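You operate a simulated robot arm through the tools that you are given. There is no shell and no other tool. Be economical: measure what you need, move in short steps, check, and stop when the job is done.

Carry out the task below with a simulated two-armed robot. There is one attempt and no reset: what you move stays moved.

Task
Hold the yellow gauge and zero it, stand it at bolt 3, tighten to the plate's figure, put it back. Set down upright: yellow gauge.

It is judged by the outcome, as a careful person would: the job done as asked, and still so three seconds after it is handed in. It fails if anything else is knocked over, pushed out of place, dropped, spilled or broken.

Robot
Two 6-joint arms with two-finger parallel grippers on one trunk, on a base that drives. Base frame: it is fixed to the floor where the robot stands at the start and does not move with it; the origin is under the middle of the robot, x ahead of it, y to its left, z up. Lengths are in cm, angles in rad, forces in N, time in s.
The left shoulder is at the start at [-10.7, 17.7, 71], the right one opposite. With the tool pointing down near the work surface each hand reaches from about 28 to 72 cm from the robot's upright axis, wherever it stands, measured 20 degrees to its own side. Places, roughly: number one hand nut [100, -60, 40]; number three hand nut [190, -60, 70]; number three shelf [180, -60, 70]; number two hand nut [130, -60, 50]; spring plate [110, -70, 50]; zero key of the yellow gauge [50, -20, 50]. Payload 1.57 kg a hand.
Tool frame (each hand has its own): the origin (TCP) lies between the finger pads and is the grasp point; the fingertips stand 3 cm ahead of it; z points along the fingers, y is the line along which they close. The gripper opens to 8 cm. The fingers are 1.7 cm wide and 1.2 cm thick; the gripper's body (4 by 8.2 cm) begins 8 cm behind the TCP.
Orientation is told as [roll, pitch, yaw] about the base's x, y, z axes, in that order, counted from this pose: with the fingers straight down and closing along the base's y, the tool's x points along the base's -x, its y along +y and its z along -z.

Tools
- The arms move only by the tool nudge_tool. It takes "left_deltas", "right_deltas" or both (then of equal length, played together; a hand with none holds still); each is a list of rows, each a list of 7 numbers: the shift along the tool's x, y, z in units of 200 mm (1.0 is 200 mm), then the turn, a rotation vector about the tool's x, y, z in units of 45 degrees (1.0 is 45 degrees), then the finger opening in cm, from 0 to 8. In form: [[tx, ty, tz, rx, ry, rz, claw], ...]. A call has 1 to 20 rows; each row is the pose to reach, as a shift and turn from the pose commanded when the call began, along the tool's axes at that moment. A call with a number of a shift or a turn outside -1 to 1 is refused whole. A row lasts 0.2 s, in which the tool goes at most 5 cm and 0.15 rad; a call with a longer step from one row to the next is refused whole, and so is a gripper value outside its range. A pose out of reach is approached as far as the arm can. The call stops where the force on the tool passes 40 N (or 10 N more than at its start, if that is more) or the arm is blocked; 0.2 s more then pass. The fingers move at their own pace (about 7.2 cm/s each) and stop on an object; they squeeze with about 33 N. The grip force told is the motor's: it shows also when the fingers shut on nothing. Time passes only in rows, and 0.2 s behind the last, so rows that repeat a pose let the fingers close. It gives the time, the measured TCP pose, the force on the tool (base axes), the opening and the grip force at its end, in the units of the frame above (readings bear some noise), with the torque about the TCP (base axes, N m) and any sound that the robot's microphone picked up, and new pictures: "show" is both (left out), scene, wrist or none (wrist: the cameras of the hands that moved).
- Cameras (640 x 400 px; columns grow to the right, rows downward): "scene" is now at [2.99, -1.82, 141.3]; the picture's right is [-0.26, -0.97, 0.00], its down [-0.85, 0.23, -0.48] and it looks along [0.46, -0.12, -0.88] (base axes); focal length 293 px, centre (320, 200). "left" rides on the left gripper at [7.2, 0.7, -12.2] in its tool frame; the picture's right is [-0.09, 1.00, 0.00], its down [-0.84, -0.08, -0.54] and it looks along [-0.54, -0.05, 0.84] (tool axes); focal length 238 px, centre (320, 200). "right" rides on the right gripper at [7.2, -0.7, -12.2] in its tool frame; the picture's right is [0.09, 1.00, 0.00], its down [-0.84, 0.08, -0.54] and it looks along [-0.54, 0.05, 0.84] (tool axes); focal length 238 px, centre (320, 200). There is no depth. A picture from a camera that has moved, and an enlarged one, comes with that camera's place and axes in the base frame and with its lens.
- move_column(by): slides the trunk up (or, below 0, down) by that many cm; the arms and the scene camera ride with it, the base frame stays. It gives what a move gives, with no picture.
- steer(legs): drives the robot by 1 to 6 legs, each [ahead, left, turn to the left] in cm, cm and rad, along the robot's own axes; the way and the turn of a leg run together, so that a leg with both is an arc; at most 150 cm and 3.142 rad a leg. The arms and the cameras ride along, it lands a little off, and it stops where it bumps. It gives what a move gives, and a new picture of the scene camera.
- head_to(pan, tilt): turns the head with the scene camera to pan (to the left, within 2.496 rad either way) and tilt (down, from -0.506 to 1.204), counted from straight ahead of the robot. It gives what a move gives, and a new picture of the scene camera.
- zoom(camera, box): a new picture of the part [left, top, right, bottom] of that camera's present view, enlarged. It takes no simulated time.
- job_done(): hands the job in; it is judged then, once.

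Work in short steps. Places have to be worked out from the pictures, the camera data and where the tool is seen: move nearer, look again, correct. Check each grasp and each placing, and mend what went wrong. You have 120 turns and 260 pictures in all, those below and enlarged ones among them. Open the grippers and draw the arms clear of the work before you hand the job in, unless the task says otherwise; then end with one line.

The tools are called as name(argument=value, ...) on one line, values as JSON. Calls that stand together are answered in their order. nudge_tool: Moves the arms, as the interface text tells. Its arguments: {"type":"object","properties":{"left_deltas":{"type":"array"},"right_deltas":{"type":"array"},"show":{"type":"string","enum":["both","scene","wrist","none"]}},"required":[]} The other tools are called the same way: move_column (by) slides the trunk up or down; steer (legs) drives the base; head_to (pan, tilt) turns the head that bears the scene camera; zoom (camera, box) takes an enlarged picture of a part of a camera's view; job_done () hands the job in.

At the start:

```text
clock: 0.0
left_ee_pos: [48.99, -4.38, 68.48]
left_orientation: [-0.001, 0.0, -0.001]
left_ft_force: [-0.5, -0.3, 0.0]
left_moment: [0.03, -0.05, 0.0]
left_width: 8.0
left_grip_force: 0.0
right_ee_pos: [30.39, -36.97, 76.26]
right_orientation: [0.0, 0.0, 0.0]
right_ft_force: [-0.1, -0.3, -0.2]
right_moment: [-0.01, 0.0, 0.0]
right_width: 7.98
right_grip_force: 0.0
trunk travel left (down, up): [-15.0, 17.8]
robot x, y, heading: [0.02, -0.17, -0.002]
head pan, tilt: [-0.264, 1.072]
```

scene: 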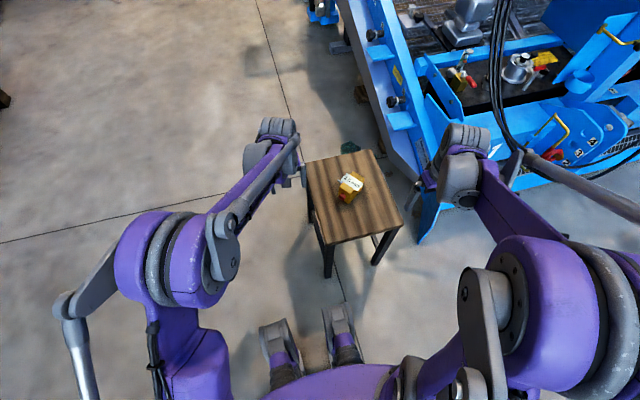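
right: 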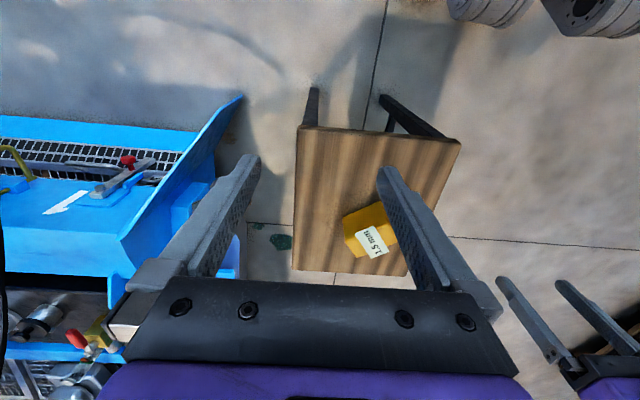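
left: 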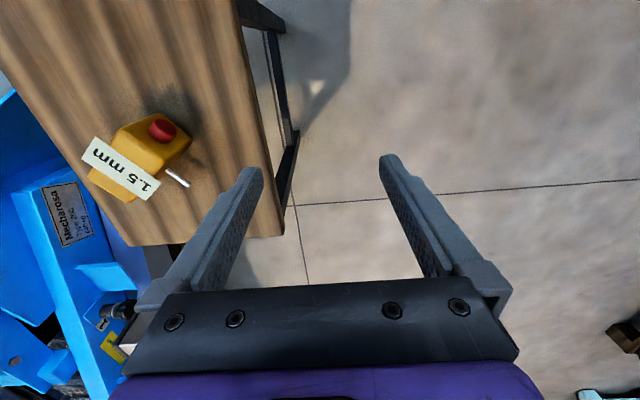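

The gauge stands on a stool around [50,-20]; it has a red key and a white probe. I look closer at it and at the machine.

zoom(camera="left", box=[40, 80, 240, 230])

zoom(camera="scene", box=[300, 0, 640, 212])

head_to(pan=-0.5, tilt=0.6)

```text
2.67 times, centred on (140, 155) of left
camera zoom: at [41.62, -3.64, 80.7], right [0.09, 1.0, 0.0], down [0.84, -0.08, 0.54], along [0.54, -0.05, -0.84], focal length 636 px, centre (800, 320)
```

zoom: 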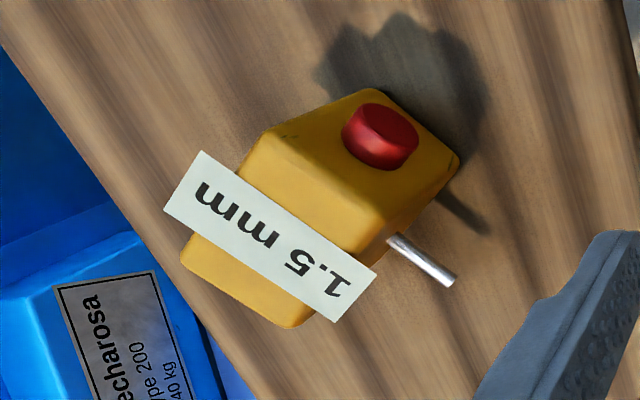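

```text
1.88 times, centred on (470, 106) of scene
camera zoom: at [2.99, -1.82, 141.3], right [-0.26, -0.97, 0.0], down [-0.85, 0.23, -0.48], along [0.46, -0.12, -0.88], focal length 551 px, centre (38, 377)
```

zoom: 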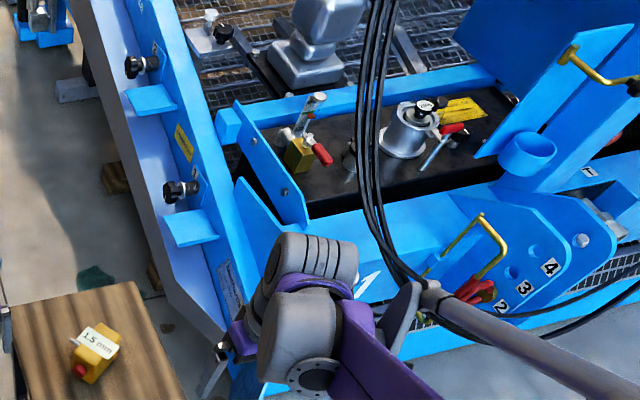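

```text
clock: 0.9
left_ee_pos: [48.87, -4.32, 68.54]
left_orientation: [-0.001, -0.002, 0.0]
left_ft_force: [-0.3, -0.1, -0.3]
left_moment: [0.02, 0.0, 0.01]
left_width: 7.98
left_grip_force: 0.1
right_ee_pos: [30.28, -36.95, 76.38]
right_orientation: [0.003, 0.0, -0.002]
right_ft_force: [0.2, -0.2, -0.2]
right_moment: [0.01, -0.01, -0.04]
right_width: 7.99
right_grip_force: 0.0
trunk travel left (down, up): [-15.0, 17.8]
robot x, y, heading: [-0.27, -0.04, -0.002]
head pan, tilt: [-0.499, 0.6]
camera scene: at [4.47, -4.36, 144.98], right [-0.48, -0.88, 0.0], down [-0.5, 0.27, -0.82], along [0.72, -0.39, -0.57], focal length 293 px, centre (320, 200)
```

scene: 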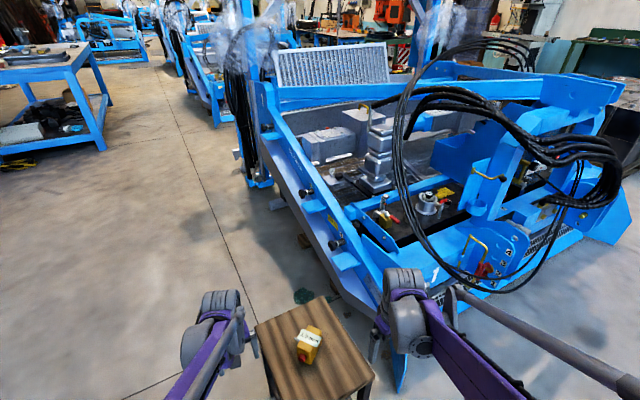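

The machine's side has black hand nuts with small blue shelves beneath. I zoom in on them.

zoom(camera="scene", box=[230, 150, 400, 300])

zoom(camera="scene", box=[220, 60, 320, 160])

zoom(camera="scene", box=[240, 300, 380, 400])

```text
2.67 times, centred on (315, 225) of scene
camera zoom: at [4.47, -4.36, 144.98], right [-0.48, -0.88, 0.0], down [-0.5, 0.27, -0.82], along [0.72, -0.39, -0.57], focal length 781 px, centre (333, 133)
```

zoom: 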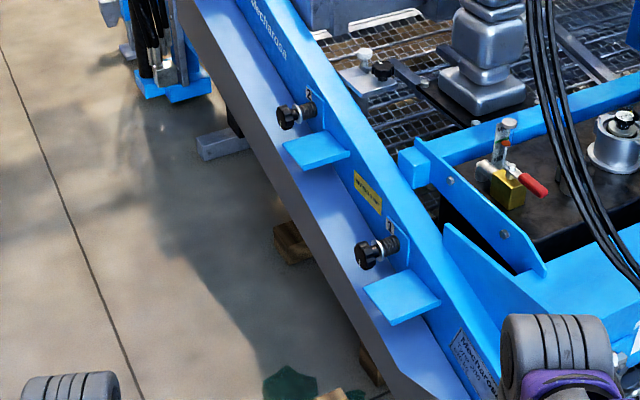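

```text
4.00 times, centred on (270, 110) of scene
camera zoom: at [4.47, -4.36, 144.98], right [-0.48, -0.88, 0.0], down [-0.5, 0.27, -0.82], along [0.72, -0.39, -0.57], focal length 1171 px, centre (520, 560)
```

zoom: 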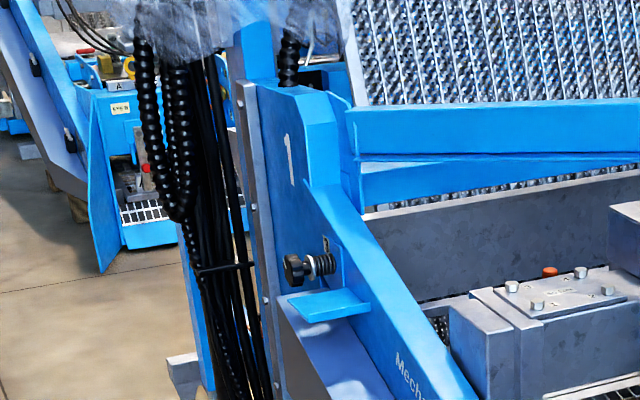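

```text
4.00 times, centred on (310, 350) of scene
camera zoom: at [4.47, -4.36, 144.98], right [-0.48, -0.88, 0.0], down [-0.5, 0.27, -0.82], along [0.72, -0.39, -0.57], focal length 1171 px, centre (360, -400)
```

zoom: 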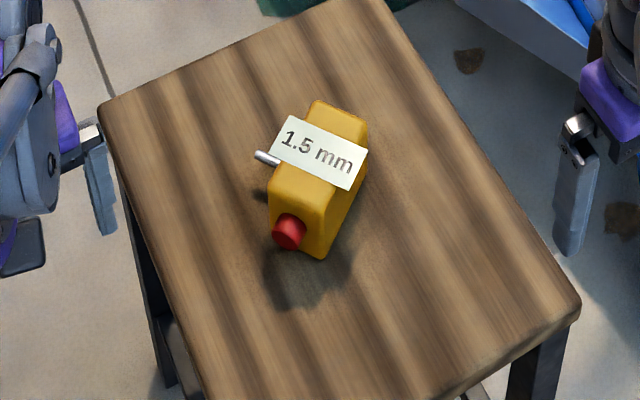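

I try to read the yellow plate between the nuts, and take a look at the gauge from the right camera.

zoom(camera="scene", box=[318, 208, 342, 232])

zoom(camera="right", box=[320, 180, 440, 280])

```text
16.00 times, centred on (330, 220) of scene
camera zoom: at [4.47, -4.36, 144.98], right [-0.48, -0.88, 0.0], down [-0.5, 0.27, -0.82], along [0.72, -0.39, -0.57], focal length 4684 px, centre (160, -120)
```

zoom: 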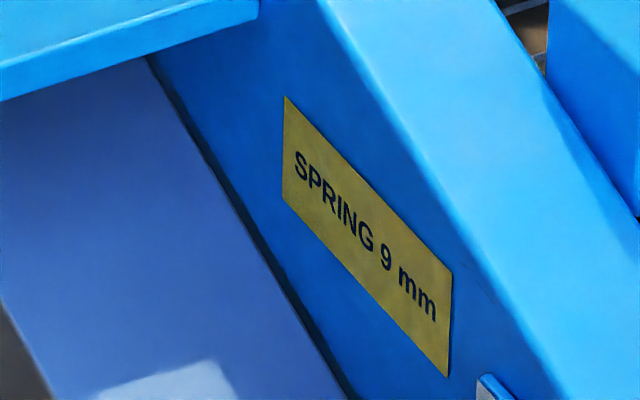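

```text
4.00 times, centred on (380, 230) of right
camera zoom: at [23.11, -37.59, 88.38], right [-0.09, 1.0, 0.0], down [0.84, 0.08, 0.54], along [0.54, 0.05, -0.84], focal length 953 px, centre (80, 80)
```

zoom: 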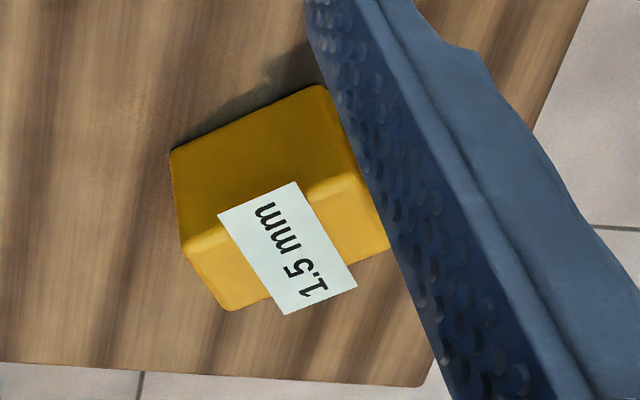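

Plate: spring 9 mm. Now I move the left hand up and over to view the gauge better.

nudge_tool(left_deltas=[[0.06, -0.15, -0.06, 0, 0, 0, 8], [0.12, -0.3, -0.12, 0, 0, 0, 8], [0.18, -0.45, -0.18, 0, 0, 0, 8], [0.24, -0.6, -0.24, 0, 0, 0, 8], [0.3, -0.75, -0.3, 0, 0, 0, 8], [0.3, -0.75, -0.3, 0, 0, 0, 8]], show="wrist")

```text
clock: 2.3
left_ee_pos: [42.75, -19.24, 74.41]
left_orientation: [-0.002, -0.003, 0.001]
left_ft_force: [-0.2, -0.1, 0.2]
left_moment: [-0.01, -0.01, 0.04]
left_width: 8.01
left_grip_force: 0.2
right_ee_pos: [30.36, -36.93, 76.35]
right_orientation: [0.0, 0.001, 0.0]
right_ft_force: [-0.3, -0.4, 0.0]
right_moment: [-0.01, 0.0, 0.0]
right_width: 8.01
right_grip_force: 0.0
trunk travel left (down, up): [-15.0, 17.8]
robot x, y, heading: [0.57, -0.47, -0.002]
head pan, tilt: [-0.499, 0.6]
camera left: at [35.43, -18.54, 86.77], right [0.09, 1.0, 0.0], down [0.84, -0.08, 0.54], along [0.54, -0.05, -0.84], focal length 238 px, centre (320, 200)
```

left: 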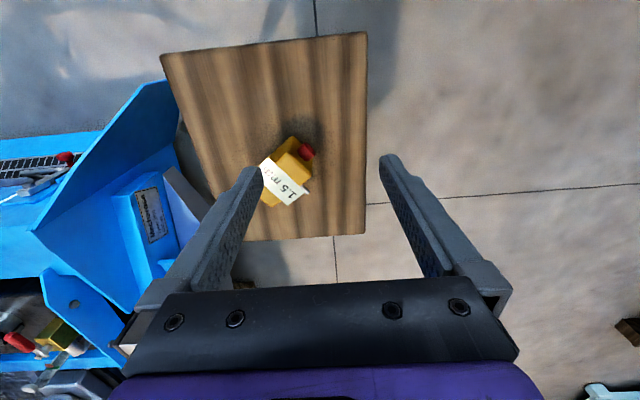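

zoom(camera="left", box=[240, 110, 360, 220])

```text
3.64 times, centred on (300, 165) of left
camera zoom: at [35.43, -18.54, 86.77], right [0.09, 1.0, 0.0], down [0.84, -0.08, 0.54], along [0.54, -0.05, -0.84], focal length 867 px, centre (393, 327)
```

zoom: 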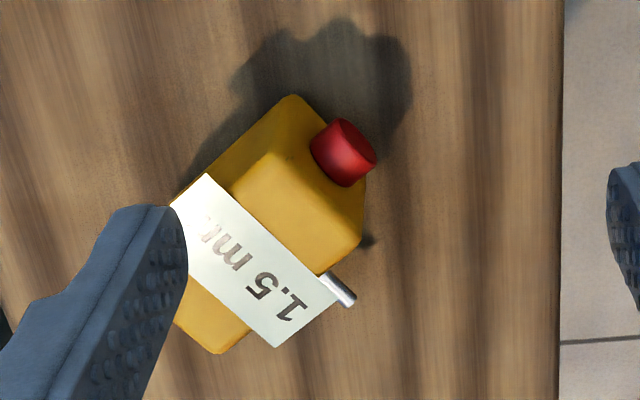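

The gauge body is about 8.2×4.7×6.5 cm, key on the end facing (-0.57,0.82), probe mid-side pointing (0.82,0.57). I back the left hand off and bring the right hand toward above the rear half, beginning the -55° yaw.

nudge_tool(left_deltas=[[0, 0.17, 0, 0, 0, 0, 8], [0, 0.34, 0, 0, 0, 0, 8], [0, 0.51, 0, 0, 0, 0, 8], [0, 0.68, 0, 0, 0, 0, 8], [0, 0.85, 0, 0, 0, 0, 8], [0, 0.85, 0, 0, 0, 0, 8]], right_deltas=[[-0.1, 0.04, 0, 0, 0, 0.14, 8], [-0.2, 0.08, 0, 0, 0, 0.28, 8], [-0.3, 0.12, 0, 0, 0, 0.42, 8], [-0.4, 0.16, 0, 0, 0, 0.56, 8], [-0.5, 0.2, 0, 0, 0, 0.7, 8], [-0.5, 0.2, 0, 0, 0, 0.7, 8]], show="wrist")

```text
clock: 3.7
left_ee_pos: [42.54, -2.34, 74.24]
left_orientation: [-0.002, -0.001, 0.001]
left_ft_force: [0.6, 0.0, -0.2]
left_moment: [0.03, -0.02, 0.0]
left_width: 8.01
left_grip_force: 0.0
right_ee_pos: [40.21, -32.89, 76.28]
right_orientation: [-0.003, 0.0, -0.551]
right_ft_force: [0.1, 0.6, -0.4]
right_moment: [0.01, -0.03, 0.01]
right_width: 8.0
right_grip_force: 0.1
trunk travel left (down, up): [-15.0, 17.8]
robot x, y, heading: [0.16, 0.06, -0.001]
head pan, tilt: [-0.499, 0.6]
camera right: at [33.84, -29.82, 88.43], right [0.44, 0.9, 0.0], down [0.75, -0.37, 0.54], along [0.49, -0.24, -0.84], focal length 238 px, centre (320, 200)
camera left: at [35.37, -1.57, 86.52], right [0.09, 1.0, 0.0], down [0.84, -0.08, 0.54], along [0.54, -0.05, -0.84], focal length 238 px, centre (320, 200)
```

right: 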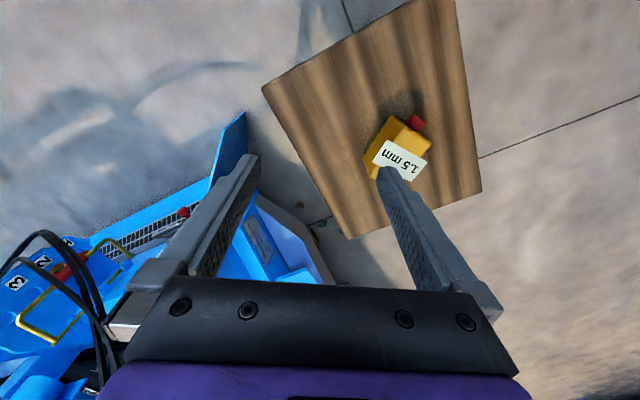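
left: 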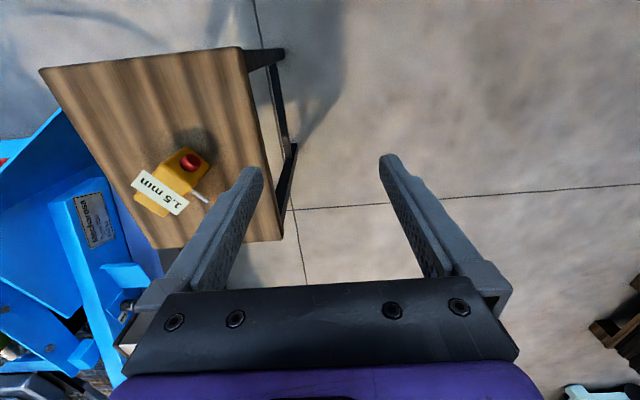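

nudge_tool(right_deltas=[[-0.07, 0.109, 0.1, 0, 0, 0.104, 8], [-0.14, 0.218, 0.2, 0, 0, 0.208, 8], [-0.21, 0.327, 0.3, 0, 0, 0.312, 8], [-0.28, 0.436, 0.4, 0, 0, 0.416, 8], [-0.352, 0.545, 0.515, 0, 0, 0.52, 8], [-0.352, 0.545, 0.515, 0, 0, 0.52, 8]], show="both")

zoom(camera="left", box=[60, 60, 260, 240])

```text
clock: 5.1
left_ee_pos: [42.67, -2.35, 74.17]
left_orientation: [-0.001, -0.001, -0.001]
left_ft_force: [-0.3, 0.3, -0.2]
left_moment: [-0.01, 0.01, 0.01]
left_width: 8.01
left_grip_force: 0.0
right_ee_pos: [51.9, -27.41, 65.99]
right_orientation: [0.002, -0.001, -0.96]
right_ft_force: [-1.2, 0.1, 0.1]
right_moment: [-0.04, -0.02, -0.01]
right_width: 8.04
right_grip_force: 0.1
trunk travel left (down, up): [-15.0, 17.8]
robot x, y, heading: [0.11, 0.17, -0.007]
head pan, tilt: [-0.499, 0.6]
camera scene: at [4.42, -4.36, 144.99], right [-0.48, -0.88, 0.0], down [-0.5, 0.27, -0.83], along [0.72, -0.4, -0.56], focal length 293 px, centre (320, 200)
camera right: at [47.32, -21.86, 78.05], right [0.76, 0.65, 0.0], down [0.54, -0.64, 0.54], along [0.35, -0.41, -0.84], focal length 238 px, centre (320, 200)
```

scene: 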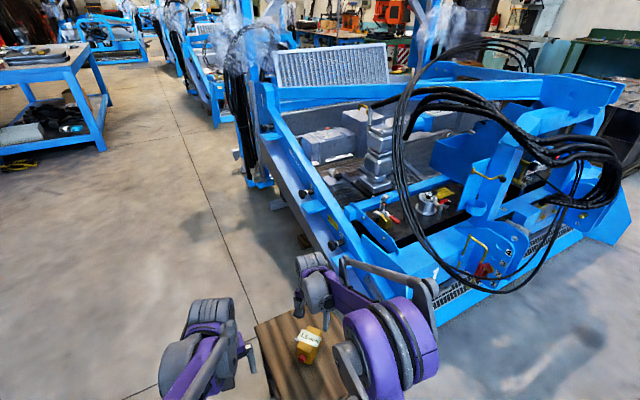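
right: 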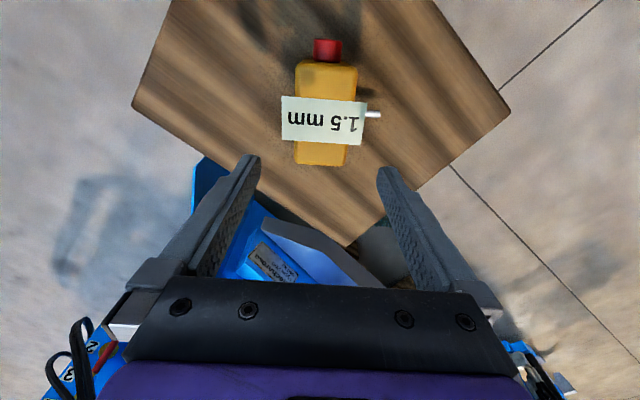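

```text
2.22 times, centred on (160, 150) of left
camera zoom: at [35.36, -1.59, 86.52], right [0.09, 1.0, 0.0], down [0.84, -0.08, 0.54], along [0.54, -0.05, -0.84], focal length 530 px, centre (676, 311)
```

zoom: 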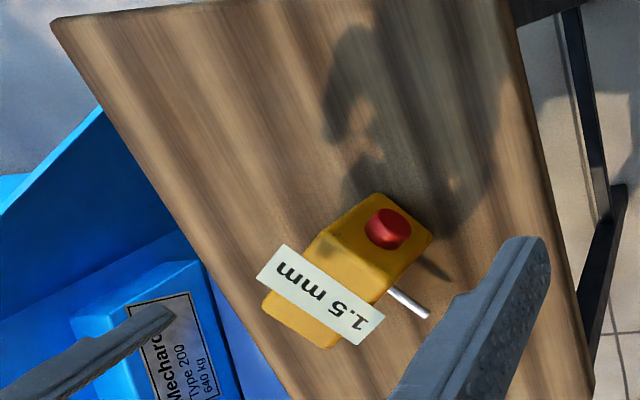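

The right hand is well aligned (body runs along the tool x, probe clear ahead of the finger). I descend to z≈54.5.

nudge_tool(right_deltas=[[0, 0.01, 0.15, 0, 0, 0, 8], [0, 0.01, 0.3, 0, 0, 0, 8], [0, 0.01, 0.42, 0, 0, 0, 8], [0, 0.01, 0.5, 0, 0, 0, 8], [0, 0.01, 0.575, 0, 0, 0, 8], [0, 0.01, 0.575, 0, 0, 0, 8]], show="wrist")

zoom(camera="left", box=[60, 60, 260, 240])

```text
clock: 6.5
left_ee_pos: [42.69, -2.36, 74.25]
left_orientation: [-0.002, -0.001, 0.0]
left_ft_force: [0.1, 0.0, -0.1]
left_moment: [0.0, 0.02, 0.02]
left_width: 8.0
left_grip_force: 0.0
right_ee_pos: [52.09, -27.07, 54.41]
right_orientation: [0.001, 0.001, -0.958]
right_ft_force: [0.0, -0.5, 0.4]
right_moment: [0.0, 0.01, -0.02]
right_width: 8.02
right_grip_force: 0.1
trunk travel left (down, up): [-15.0, 17.8]
robot x, y, heading: [-0.22, 0.22, 0.005]
head pan, tilt: [-0.499, 0.6]
camera right: at [47.5, -21.61, 66.56], right [0.76, 0.65, 0.0], down [0.54, -0.64, 0.54], along [0.35, -0.41, -0.84], focal length 238 px, centre (320, 200)
```

right: 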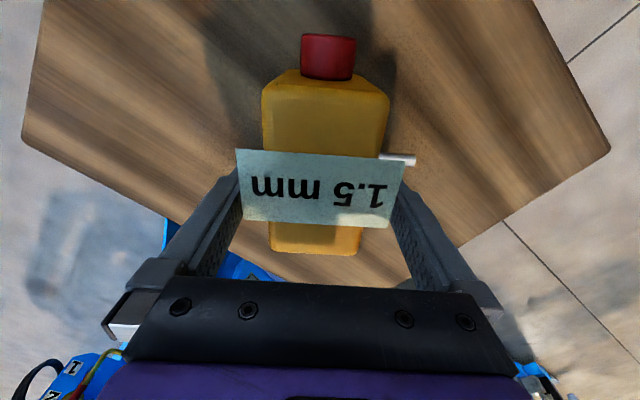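

```text
2.22 times, centred on (160, 150) of left
camera zoom: at [35.38, -1.58, 86.52], right [0.09, 1.0, 0.0], down [0.84, -0.08, 0.54], along [0.54, -0.05, -0.84], focal length 530 px, centre (676, 311)
```

zoom: 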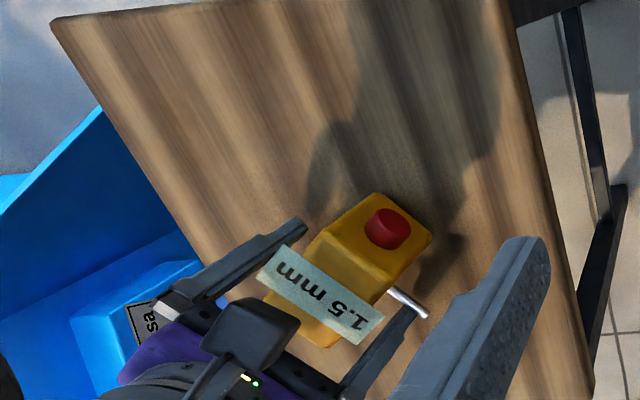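

Clear of the probe by about a centimetre; I back off a touch and close.

nudge_tool(right_deltas=[[-0.02, 0, 0, 0, 0, 0, 8], [-0.02, 0, 0, 0, 0, 0, 6], [-0.02, 0, 0, 0, 0, 0, 4], [-0.02, 0, 0, 0, 0, 0, 0], [-0.02, 0, 0, 0, 0, 0, 0]], show="wrist")

zoom(camera="left", box=[60, 60, 260, 240])

```text
clock: 7.7
left_ee_pos: [42.63, -2.39, 74.3]
left_orientation: [-0.002, -0.002, 0.0]
left_ft_force: [0.2, -0.1, -0.3]
left_moment: [0.01, 0.02, 0.02]
left_width: 7.99
left_grip_force: 0.1
right_ee_pos: [52.31, -27.6, 54.56]
right_orientation: [-0.001, -0.001, -0.959]
right_ft_force: [0.6, -0.9, 0.7]
right_moment: [0.02, 0.09, 0.07]
right_width: 5.0
right_grip_force: 33.5
trunk travel left (down, up): [-15.0, 17.8]
robot x, y, heading: [0.2, 0.12, 0.002]
head pan, tilt: [-0.499, 0.6]
camera right: at [47.73, -22.01, 66.57], right [0.76, 0.65, 0.0], down [0.54, -0.64, 0.54], along [0.35, -0.41, -0.84], focal length 238 px, centre (320, 200)
```

right: 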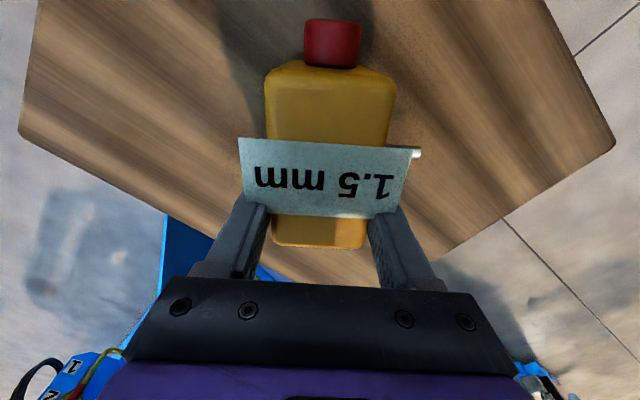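

```text
2.22 times, centred on (160, 150) of left
camera zoom: at [35.39, -1.59, 86.51], right [0.09, 1.0, 0.0], down [0.84, -0.08, 0.54], along [0.54, -0.05, -0.84], focal length 530 px, centre (676, 311)
```

zoom: 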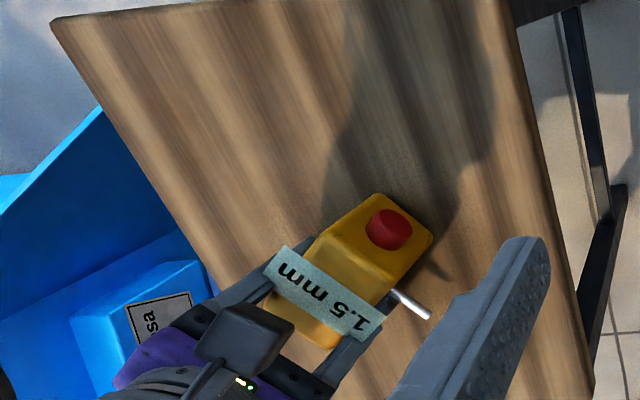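

Good grip (5 cm, 33 N). I note the put-back pose TCP [52.3,-27.6,54.5], yaw -0.96, and lift 15 cm.

nudge_tool(right_deltas=[[0, 0, -0.08, 0, 0, 0, 0], [0, 0, -0.25, 0, 0, 0, 0], [0, 0, -0.45, 0, 0, 0, 0], [0, 0, -0.65, 0, 0, 0, 0], [0, 0, -0.75, 0, 0, 0, 0], [0, 0, -0.75, 0, 0, 0, 0]], show="both")

zoom(camera="left", box=[60, 60, 260, 240])

```text
clock: 9.1
left_ee_pos: [42.7, -2.23, 74.28]
left_orientation: [-0.001, -0.001, -0.001]
left_ft_force: [0.3, 0.0, -0.9]
left_moment: [0.01, -0.03, -0.01]
left_width: 8.04
left_grip_force: 0.0
right_ee_pos: [52.4, -27.68, 69.64]
right_orientation: [0.0, 0.001, -0.958]
right_ft_force: [-1.1, 0.2, -0.6]
right_moment: [0.03, 0.03, 0.01]
right_width: 0.01
right_grip_force: 21.4
trunk travel left (down, up): [-15.0, 17.8]
robot x, y, heading: [0.49, -0.06, -0.005]
head pan, tilt: [-0.499, 0.6]
camera scene: at [4.48, -4.36, 144.98], right [-0.48, -0.88, 0.0], down [-0.5, 0.27, -0.83], along [0.72, -0.39, -0.56], focal length 293 px, centre (320, 200)
camera right: at [47.81, -22.04, 81.69], right [0.76, 0.65, 0.0], down [0.54, -0.64, 0.54], along [0.35, -0.41, -0.84], focal length 238 px, centre (320, 200)
```

scene: 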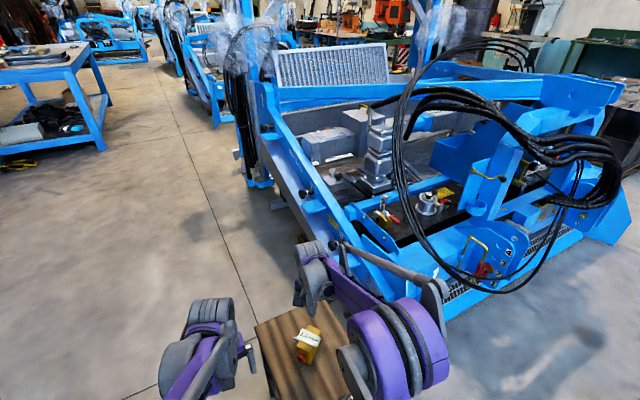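
right: 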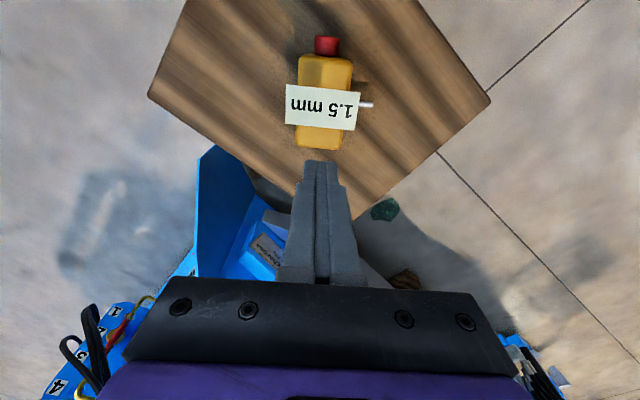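

```text
2.22 times, centred on (160, 150) of left
camera zoom: at [35.4, -1.59, 86.51], right [0.09, 1.0, 0.0], down [0.84, -0.08, 0.54], along [0.54, -0.05, -0.84], focal length 530 px, centre (676, 311)
```

zoom: 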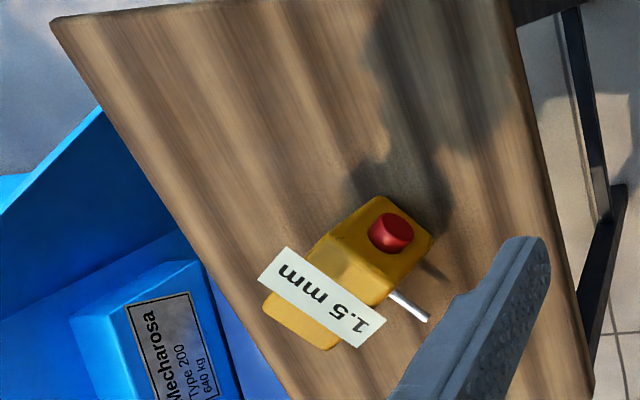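

The fingers slipped off; the gauge stayed put. I look at its shape more closely.

zoom(camera="right", box=[270, 20, 390, 160])

zoom(camera="left", box=[130, 110, 210, 180])

zoom(camera="scene", box=[280, 310, 340, 380])

```text
2.86 times, centred on (330, 90) of right
camera zoom: at [47.81, -22.04, 81.69], right [0.76, 0.65, 0.0], down [0.54, -0.64, 0.54], along [0.35, -0.41, -0.84], focal length 681 px, centre (291, 514)
```

zoom: 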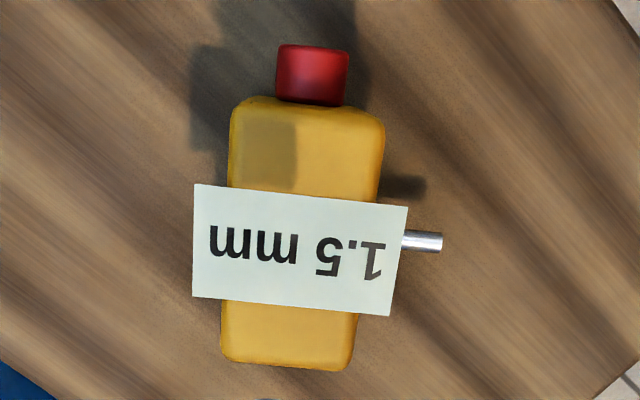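

```text
5.71 times, centred on (170, 145) of left
camera zoom: at [35.4, -1.59, 86.51], right [0.09, 1.0, 0.0], down [0.84, -0.08, 0.54], along [0.54, -0.05, -0.84], focal length 1362 px, centre (1177, 514)
```

zoom: 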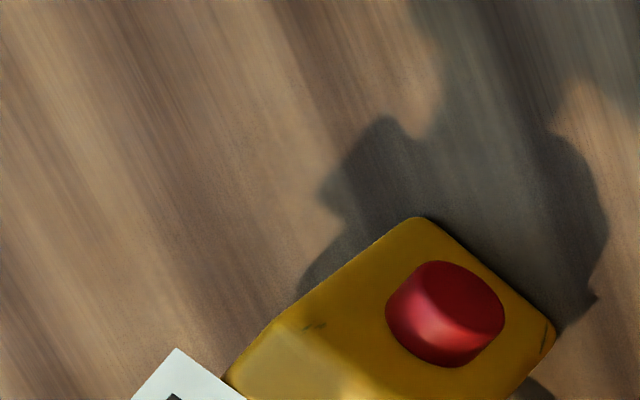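

```text
5.71 times, centred on (310, 345) of scene
camera zoom: at [4.48, -4.36, 144.98], right [-0.48, -0.88, 0.0], down [-0.5, 0.27, -0.83], along [0.72, -0.39, -0.56], focal length 1673 px, centre (377, -629)
```

zoom: 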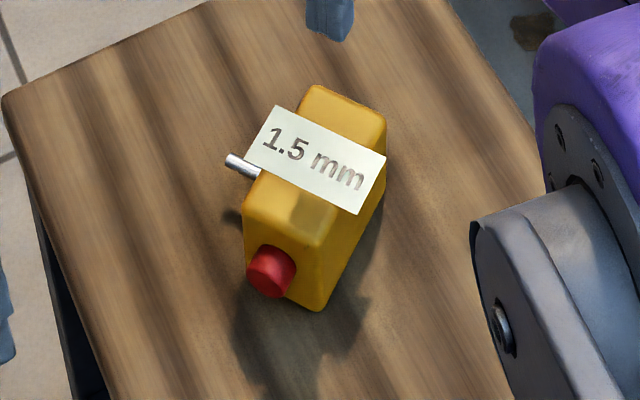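

The shape looks like a plain parallel box, so the slip is likely low friction or a quick lift. I go down again slightly deeper, and will grip longer and lift gently.

nudge_tool(right_deltas=[[0, -0.007, 0, 0, 0, 0, 8], [0, -0.007, 0, 0, 0, 0, 8], [0, -0.007, 0, 0, 0, 0, 8], [0, -0.007, 0.2, 0, 0, 0, 8], [0, -0.007, 0.4, 0, 0, 0, 8], [0, -0.007, 0.6, 0, 0, 0, 8], [0, -0.007, 0.7, 0, 0, 0, 8], [0, -0.007, 0.78, 0, 0, 0, 8], [0, -0.007, 0.78, 0, 0, 0, 8], [0, -0.007, 0.78, 0, 0, 0, 5], [0, -0.007, 0.78, 0, 0, 0, 3], [0, -0.007, 0.78, 0, 0, 0, 3], [0, -0.007, 0.78, 0, 0, 0, 2], [0, -0.007, 0.78, 0, 0, 0, 2], [0, -0.007, 0.775, 0, 0, 0, 2], [0, -0.007, 0.77, 0, 0, 0, 2], [0, -0.007, 0.76, 0, 0, 0, 2], [0, -0.007, 0.75, 0, 0, 0, 2], [0, -0.007, 0.74, 0, 0, 0, 2]], show="wrist")

zoom(camera="left", box=[60, 60, 260, 240])

```text
clock: 13.1
left_ee_pos: [42.7, -2.51, 74.18]
left_orientation: [-0.001, -0.002, 0.0]
left_ft_force: [0.1, 0.1, -0.1]
left_moment: [0.01, -0.02, -0.01]
left_width: 8.02
left_grip_force: 0.1
right_ee_pos: [52.26, -27.63, 54.73]
right_orientation: [0.0, 0.0, -0.959]
right_ft_force: [0.1, 0.4, -3.8]
right_moment: [-0.04, -0.02, 0.0]
right_width: 4.99
right_grip_force: 32.6
trunk travel left (down, up): [-15.0, 17.8]
robot x, y, heading: [0.16, -0.31, -0.002]
head pan, tilt: [-0.499, 0.6]
camera right: at [47.57, -22.08, 66.77], right [0.76, 0.65, 0.0], down [0.54, -0.64, 0.54], along [0.35, -0.41, -0.84], focal length 238 px, centre (320, 200)
```

right: 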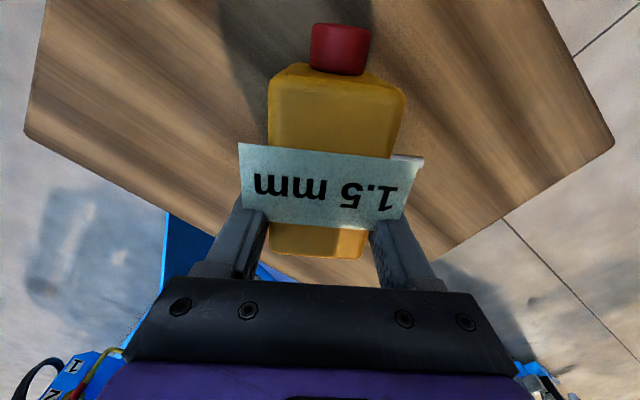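

```text
2.22 times, centred on (160, 150) of left
camera zoom: at [35.41, -1.59, 86.51], right [0.09, 1.0, 0.0], down [0.84, -0.08, 0.54], along [0.54, -0.05, -0.84], focal length 530 px, centre (676, 311)
```

zoom: 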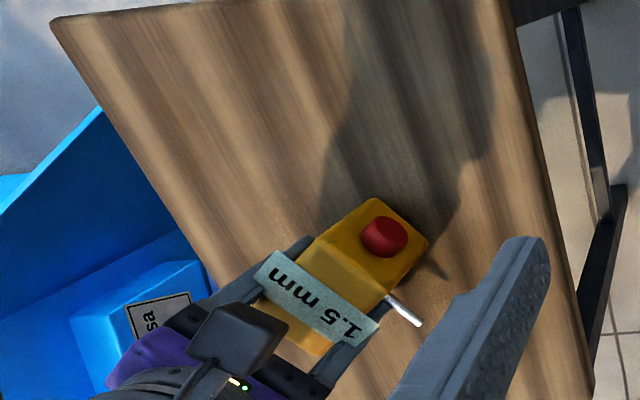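

The tool now carries 3.8 N of weight, so it seems to hold. I continue lifting slowly.

nudge_tool(right_deltas=[[0, 0, -0.01, 0, 0, 0, 2], [0, 0, -0.02, 0, 0, 0, 2], [0, 0, -0.04, 0, 0, 0, 2], [0, 0, -0.06, 0, 0, 0, 2], [0, 0, -0.09, 0, 0, 0, 2], [0, 0, -0.12, 0, 0, 0, 2], [0, 0, -0.15, 0, 0, 0, 2]], show="wrist")

zoom(camera="left", box=[60, 60, 260, 240])

```text
clock: 14.7
left_ee_pos: [42.83, -2.34, 74.16]
left_orientation: [-0.002, -0.001, 0.0]
left_ft_force: [-0.1, 0.1, 0.8]
left_moment: [0.02, 0.0, -0.03]
left_width: 7.97
left_grip_force: 0.0
right_ee_pos: [52.36, -27.59, 57.6]
right_orientation: [0.0, 0.0, -0.959]
right_ft_force: [-0.5, -0.1, -2.0]
right_moment: [-0.04, -0.03, 0.0]
right_width: 4.98
right_grip_force: 32.7
trunk travel left (down, up): [-15.0, 17.8]
robot x, y, heading: [0.2, -0.1, -0.001]
head pan, tilt: [-0.499, 0.6]
camera right: at [47.68, -22.08, 69.74], right [0.76, 0.65, 0.0], down [0.54, -0.64, 0.54], along [0.35, -0.41, -0.84], focal length 238 px, centre (320, 200)
```

right: 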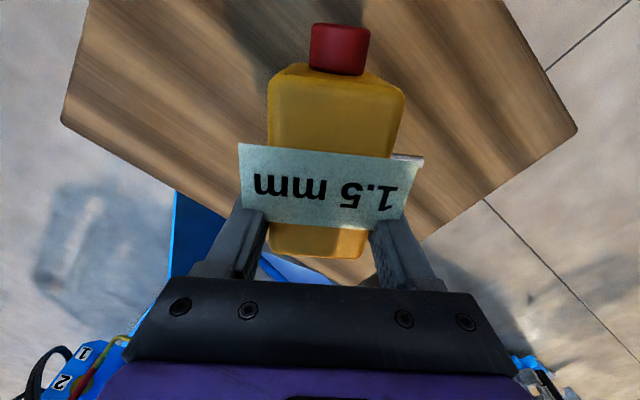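

```text
2.22 times, centred on (160, 150) of left
camera zoom: at [35.4, -1.59, 86.51], right [0.09, 1.0, 0.0], down [0.84, -0.08, 0.54], along [0.54, -0.05, -0.84], focal length 530 px, centre (676, 311)
```

zoom: 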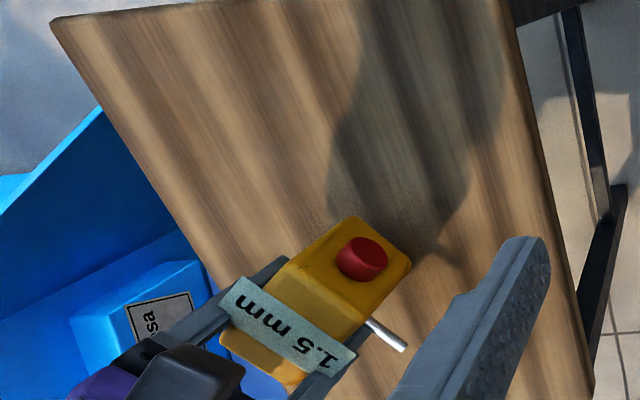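

It's held firmly now. I lift another 10 cm gently while turning the left hand (fingers shut) toward the key direction.

nudge_tool(right_deltas=[[0, 0, -0.03, 0, 0, 0, 2], [0, 0, -0.08, 0, 0, 0, 2], [0, 0, -0.14, 0, 0, 0, 2], [0, 0, -0.2, 0, 0, 0, 2], [0, 0, -0.26, 0, 0, 0, 2], [0, 0, -0.32, 0, 0, 0, 2], [0, 0, -0.38, 0, 0, 0, 2], [0, 0, -0.44, 0, 0, 0, 2], [0, 0, -0.48, 0, 0, 0, 2], [0, 0, -0.5, 0, 0, 0, 2]], left_deltas=[[0, 0, 0, 0.08, -0.055, 0, 4], [0, 0, 0, 0.16, -0.11, 0, 0], [0, 0, 0, 0.24, -0.166, 0, 0], [0, 0, 0, 0.32, -0.222, 0, 0], [0, 0, 0, 0.4, -0.278, 0, 0], [0, 0, 0, 0.48, -0.333, 0, 0], [0, 0, 0, 0.56, -0.39, 0, 0], [0, 0, 0, 0.638, -0.4435, 0, 0], [0, 0, 0, 0.638, -0.4435, 0, 0], [0, 0, 0, 0.638, -0.4435, 0, 0]], show="wrist")

```text
clock: 16.9
left_ee_pos: [42.95, -2.52, 74.49]
left_orientation: [-0.524, -0.336, 0.09]
left_ft_force: [0.3, 0.6, -0.3]
left_moment: [0.01, 0.03, -0.01]
left_width: 0.01
left_grip_force: 21.0
right_ee_pos: [52.18, -27.62, 67.67]
right_orientation: [0.0, 0.001, -0.958]
right_ft_force: [0.0, -0.3, -3.0]
right_moment: [-0.05, -0.03, 0.0]
right_width: 4.98
right_grip_force: 32.7
trunk travel left (down, up): [-15.0, 17.8]
robot x, y, heading: [0.2, -0.31, 0.005]
head pan, tilt: [-0.499, 0.6]
camera right: at [47.54, -22.15, 79.72], right [0.76, 0.65, 0.0], down [0.54, -0.64, 0.54], along [0.35, -0.41, -0.84], focal length 238 px, centre (320, 200)
camera left: at [32.13, 3.37, 81.79], right [0.17, 0.88, -0.44], down [0.6, 0.26, 0.75], along [0.78, -0.39, -0.49], focal length 238 px, centre (320, 200)
```

right: 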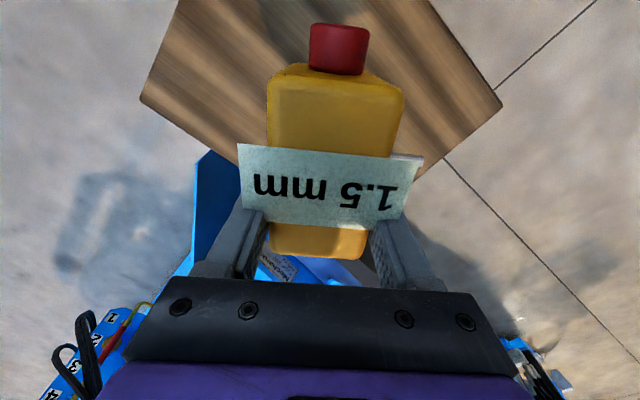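
left: 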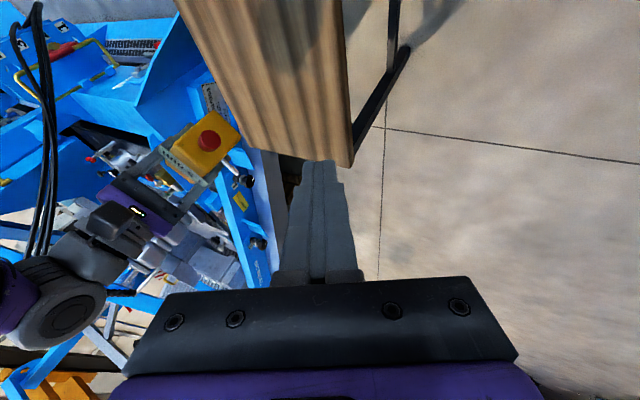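

I finish turning the left hand and bring its fingertip to about 3 cm short of the key (judged at [48,-21.5,68.1]).

nudge_tool(left_deltas=[[0, 0, 0, 0.08, -0.055, 0, 0], [0, 0, 0, 0.16, -0.11, 0, 0], [0, 0, 0, 0.24, -0.166, 0, 0], [0, 0, 0, 0.32, -0.222, 0, 0], [0.01, -0.1, 0.1, 0.4, -0.278, 0, 0], [0.02, -0.2, 0.2, 0.48, -0.333, 0, 0], [0.03, -0.3, 0.3, 0.56, -0.39, 0, 0], [0.035, -0.4, 0.4, 0.638, -0.4435, 0, 0], [0.04, -0.48, 0.5, 0.638, -0.4435, 0, 0], [0.045, -0.52, 0.547, 0.638, -0.4435, 0, 0]], show="both")

zoom(camera="right", box=[220, 0, 440, 140])

```text
clock: 19.1
left_ee_pos: [44.75, -16.53, 70.11]
left_orientation: [-1.153, -0.567, 0.376]
left_ft_force: [0.0, 0.2, 0.7]
left_moment: [0.01, -0.01, -0.03]
left_width: 0.0
left_grip_force: 21.1
right_ee_pos: [52.29, -27.69, 67.55]
right_orientation: [-0.001, 0.0, -0.957]
right_ft_force: [0.5, 0.8, -3.4]
right_moment: [-0.06, -0.03, 0.01]
right_width: 4.99
right_grip_force: 33.0
trunk travel left (down, up): [-15.0, 17.8]
robot x, y, heading: [-0.03, 0.35, 0.002]
head pan, tilt: [-0.499, 0.6]
camera scene: at [4.5, -4.38, 144.98], right [-0.48, -0.88, 0.0], down [-0.5, 0.27, -0.82], along [0.72, -0.39, -0.57], focal length 293 px, centre (320, 200)
camera left: at [32.75, -9.05, 70.01], right [0.38, 0.58, -0.72], down [0.34, 0.63, 0.69], along [0.86, -0.51, 0.04], focal length 238 px, centre (320, 200)
```

scene: 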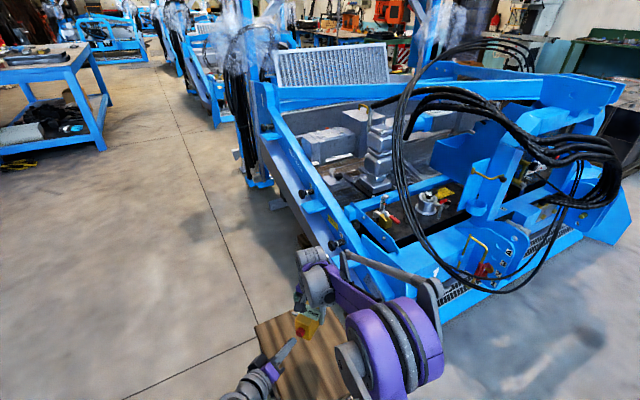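
left: 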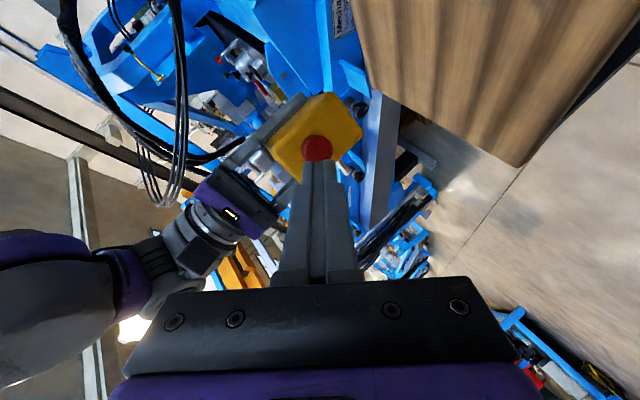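

```text
2.86 times, centred on (330, 70) of right
camera zoom: at [47.55, -22.16, 79.71], right [0.76, 0.65, 0.0], down [0.54, -0.64, 0.54], along [0.35, -0.41, -0.84], focal length 681 px, centre (291, 571)
```

zoom: 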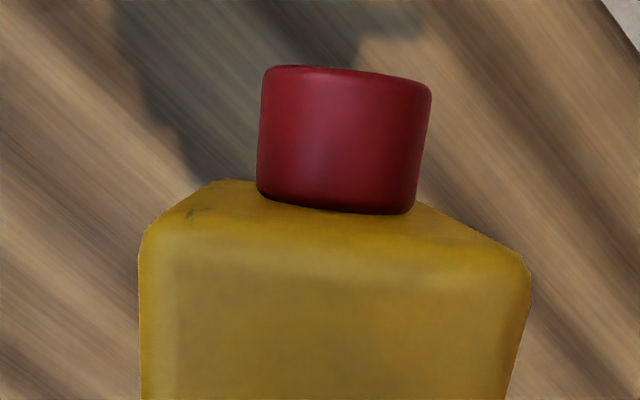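

The fingertip is lined up with the key. I advance 2.4 cm and look.

nudge_tool(left_deltas=[[0, 0, 0.04, 0, 0, 0, 0], [0, 0, 0.08, 0, 0, 0, 0], [0, 0, 0.12, 0, 0, 0, 0], [0, 0, 0.12, 0, 0, 0, 0]], show="none")

zoom(camera="right", box=[220, 0, 440, 140])

zoom(camera="left", box=[240, 80, 400, 200])

```text
clock: 20.1
left_ee_pos: [45.97, -18.63, 69.45]
left_orientation: [-1.154, -0.567, 0.374]
left_ft_force: [-1.1, 0.9, 1.2]
left_moment: [-0.05, -0.01, -0.02]
left_width: 0.01
left_grip_force: 21.6
right_ee_pos: [52.15, -27.65, 67.64]
right_orientation: [0.0, -0.001, -0.961]
right_ft_force: [1.0, -1.6, -3.3]
right_moment: [-0.09, -0.08, -0.01]
right_width: 4.98
right_grip_force: 33.1
trunk travel left (down, up): [-15.0, 17.8]
robot x, y, heading: [-0.45, -0.21, 0.002]
head pan, tilt: [-0.499, 0.6]
```

```text
2.86 times, centred on (330, 70) of right
camera zoom: at [47.54, -22.15, 79.71], right [0.76, 0.65, 0.0], down [0.54, -0.64, 0.54], along [0.35, -0.41, -0.84], focal length 681 px, centre (291, 571)
```

zoom: 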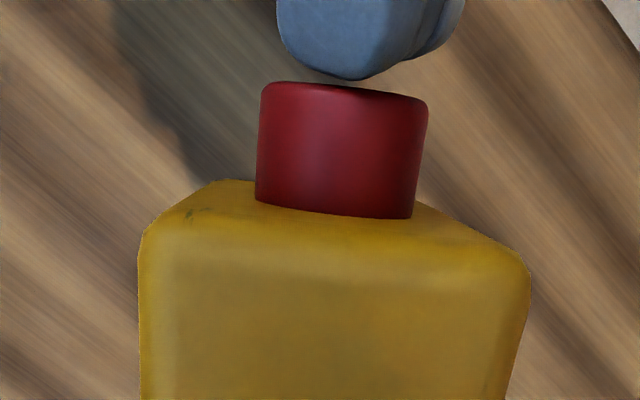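

```text
3.33 times, centred on (320, 140) of left
camera zoom: at [34.07, -11.01, 69.24], right [0.38, 0.58, -0.72], down [0.34, 0.63, 0.69], along [0.86, -0.51, 0.04], focal length 794 px, centre (320, 400)
```

zoom: 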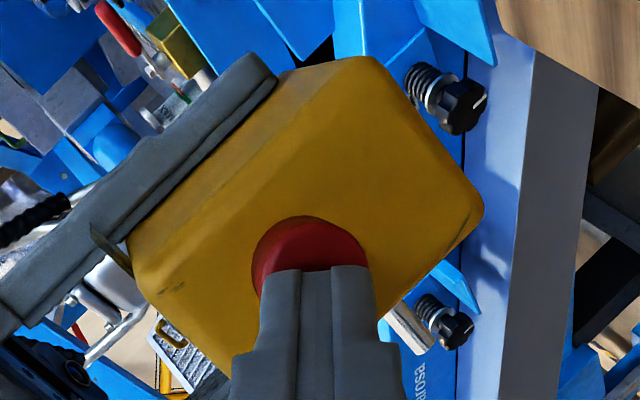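

Touching with ~2 N and the key has begun to move. I press on in small steps.

nudge_tool(left_deltas=[[0, 0, 0.01, 0, 0, 0, 0], [0, 0, 0.02, 0, 0, 0, 0], [0, 0, 0.02, 0, 0, 0, 0]], show="none")

zoom(camera="right", box=[220, 0, 440, 240])

```text
clock: 20.9
left_ee_pos: [46.35, -18.91, 69.18]
left_orientation: [-1.153, -0.568, 0.374]
left_ft_force: [-0.8, 3.8, 2.4]
left_moment: [-0.05, -0.05, 0.05]
left_width: 0.01
left_grip_force: 21.2
right_ee_pos: [52.12, -27.7, 67.62]
right_orientation: [0.001, -0.001, -0.958]
right_ft_force: [0.2, -3.2, -4.8]
right_moment: [-0.12, -0.04, 0.1]
right_width: 4.99
right_grip_force: 33.2
trunk travel left (down, up): [-15.0, 17.8]
robot x, y, heading: [0.13, -0.33, -0.003]
head pan, tilt: [-0.499, 0.6]
heard: click
```

```text
1.67 times, centred on (330, 120) of right
camera zoom: at [47.54, -22.17, 79.72], right [0.76, 0.65, 0.0], down [0.54, -0.64, 0.54], along [0.35, -0.41, -0.84], focal length 397 px, centre (303, 333)
```

zoom: 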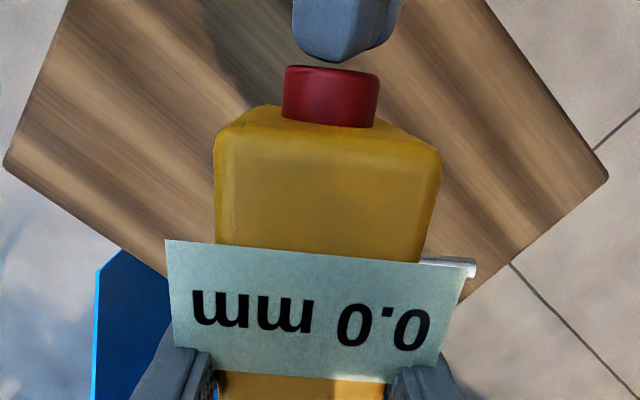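

Zeroed: the display reads 0.0 mm after the click. I draw the left hand back along its axis and check the display.

nudge_tool(left_deltas=[[0, 0, -0.04, 0, 0, 0, 0], [0, 0, -0.16, 0, 0, 0, 0], [0, 0, -0.32, 0, 0, 0, 0], [0, 0, -0.48, 0, 0, 0, 0], [0, 0, -0.48, 0, 0, 0, 0]], show="wrist")

zoom(camera="right", box=[220, 0, 440, 280])

```text
clock: 22.1
left_ee_pos: [41.08, -11.6, 72.25]
left_orientation: [-1.152, -0.567, 0.373]
left_ft_force: [0.0, 0.7, -0.5]
left_moment: [0.01, -0.02, 0.0]
left_width: 0.0
left_grip_force: 21.2
right_ee_pos: [52.16, -27.67, 67.56]
right_orientation: [-0.001, 0.0, -0.96]
right_ft_force: [0.6, -0.5, -3.3]
right_moment: [-0.05, -0.03, 0.02]
right_width: 4.98
right_grip_force: 32.9
trunk travel left (down, up): [-15.0, 17.8]
robot x, y, heading: [-0.01, 0.26, -0.001]
head pan, tilt: [-0.499, 0.6]
camera left: at [28.95, -3.95, 72.16], right [0.38, 0.58, -0.72], down [0.34, 0.63, 0.69], along [0.86, -0.51, 0.04], focal length 238 px, centre (320, 200)
```

left: 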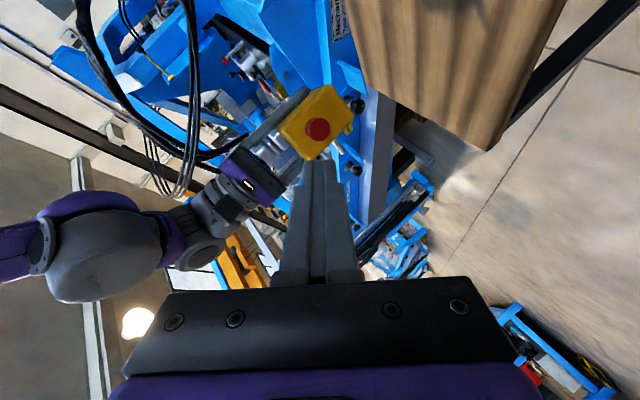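

```text
1.43 times, centred on (330, 140) of right
camera zoom: at [47.56, -22.17, 79.7], right [0.76, 0.65, 0.0], down [0.54, -0.64, 0.54], along [0.35, -0.41, -0.84], focal length 340 px, centre (306, 286)
```

zoom: 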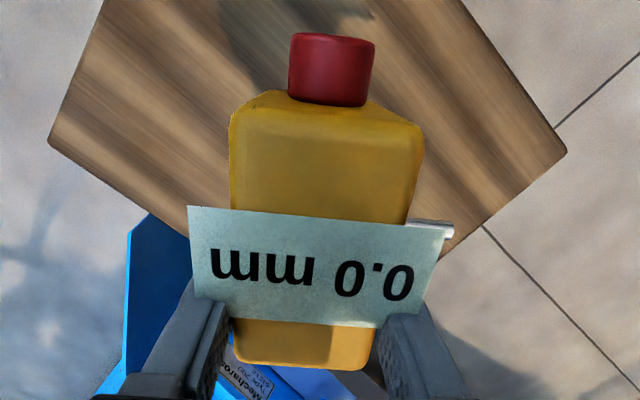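

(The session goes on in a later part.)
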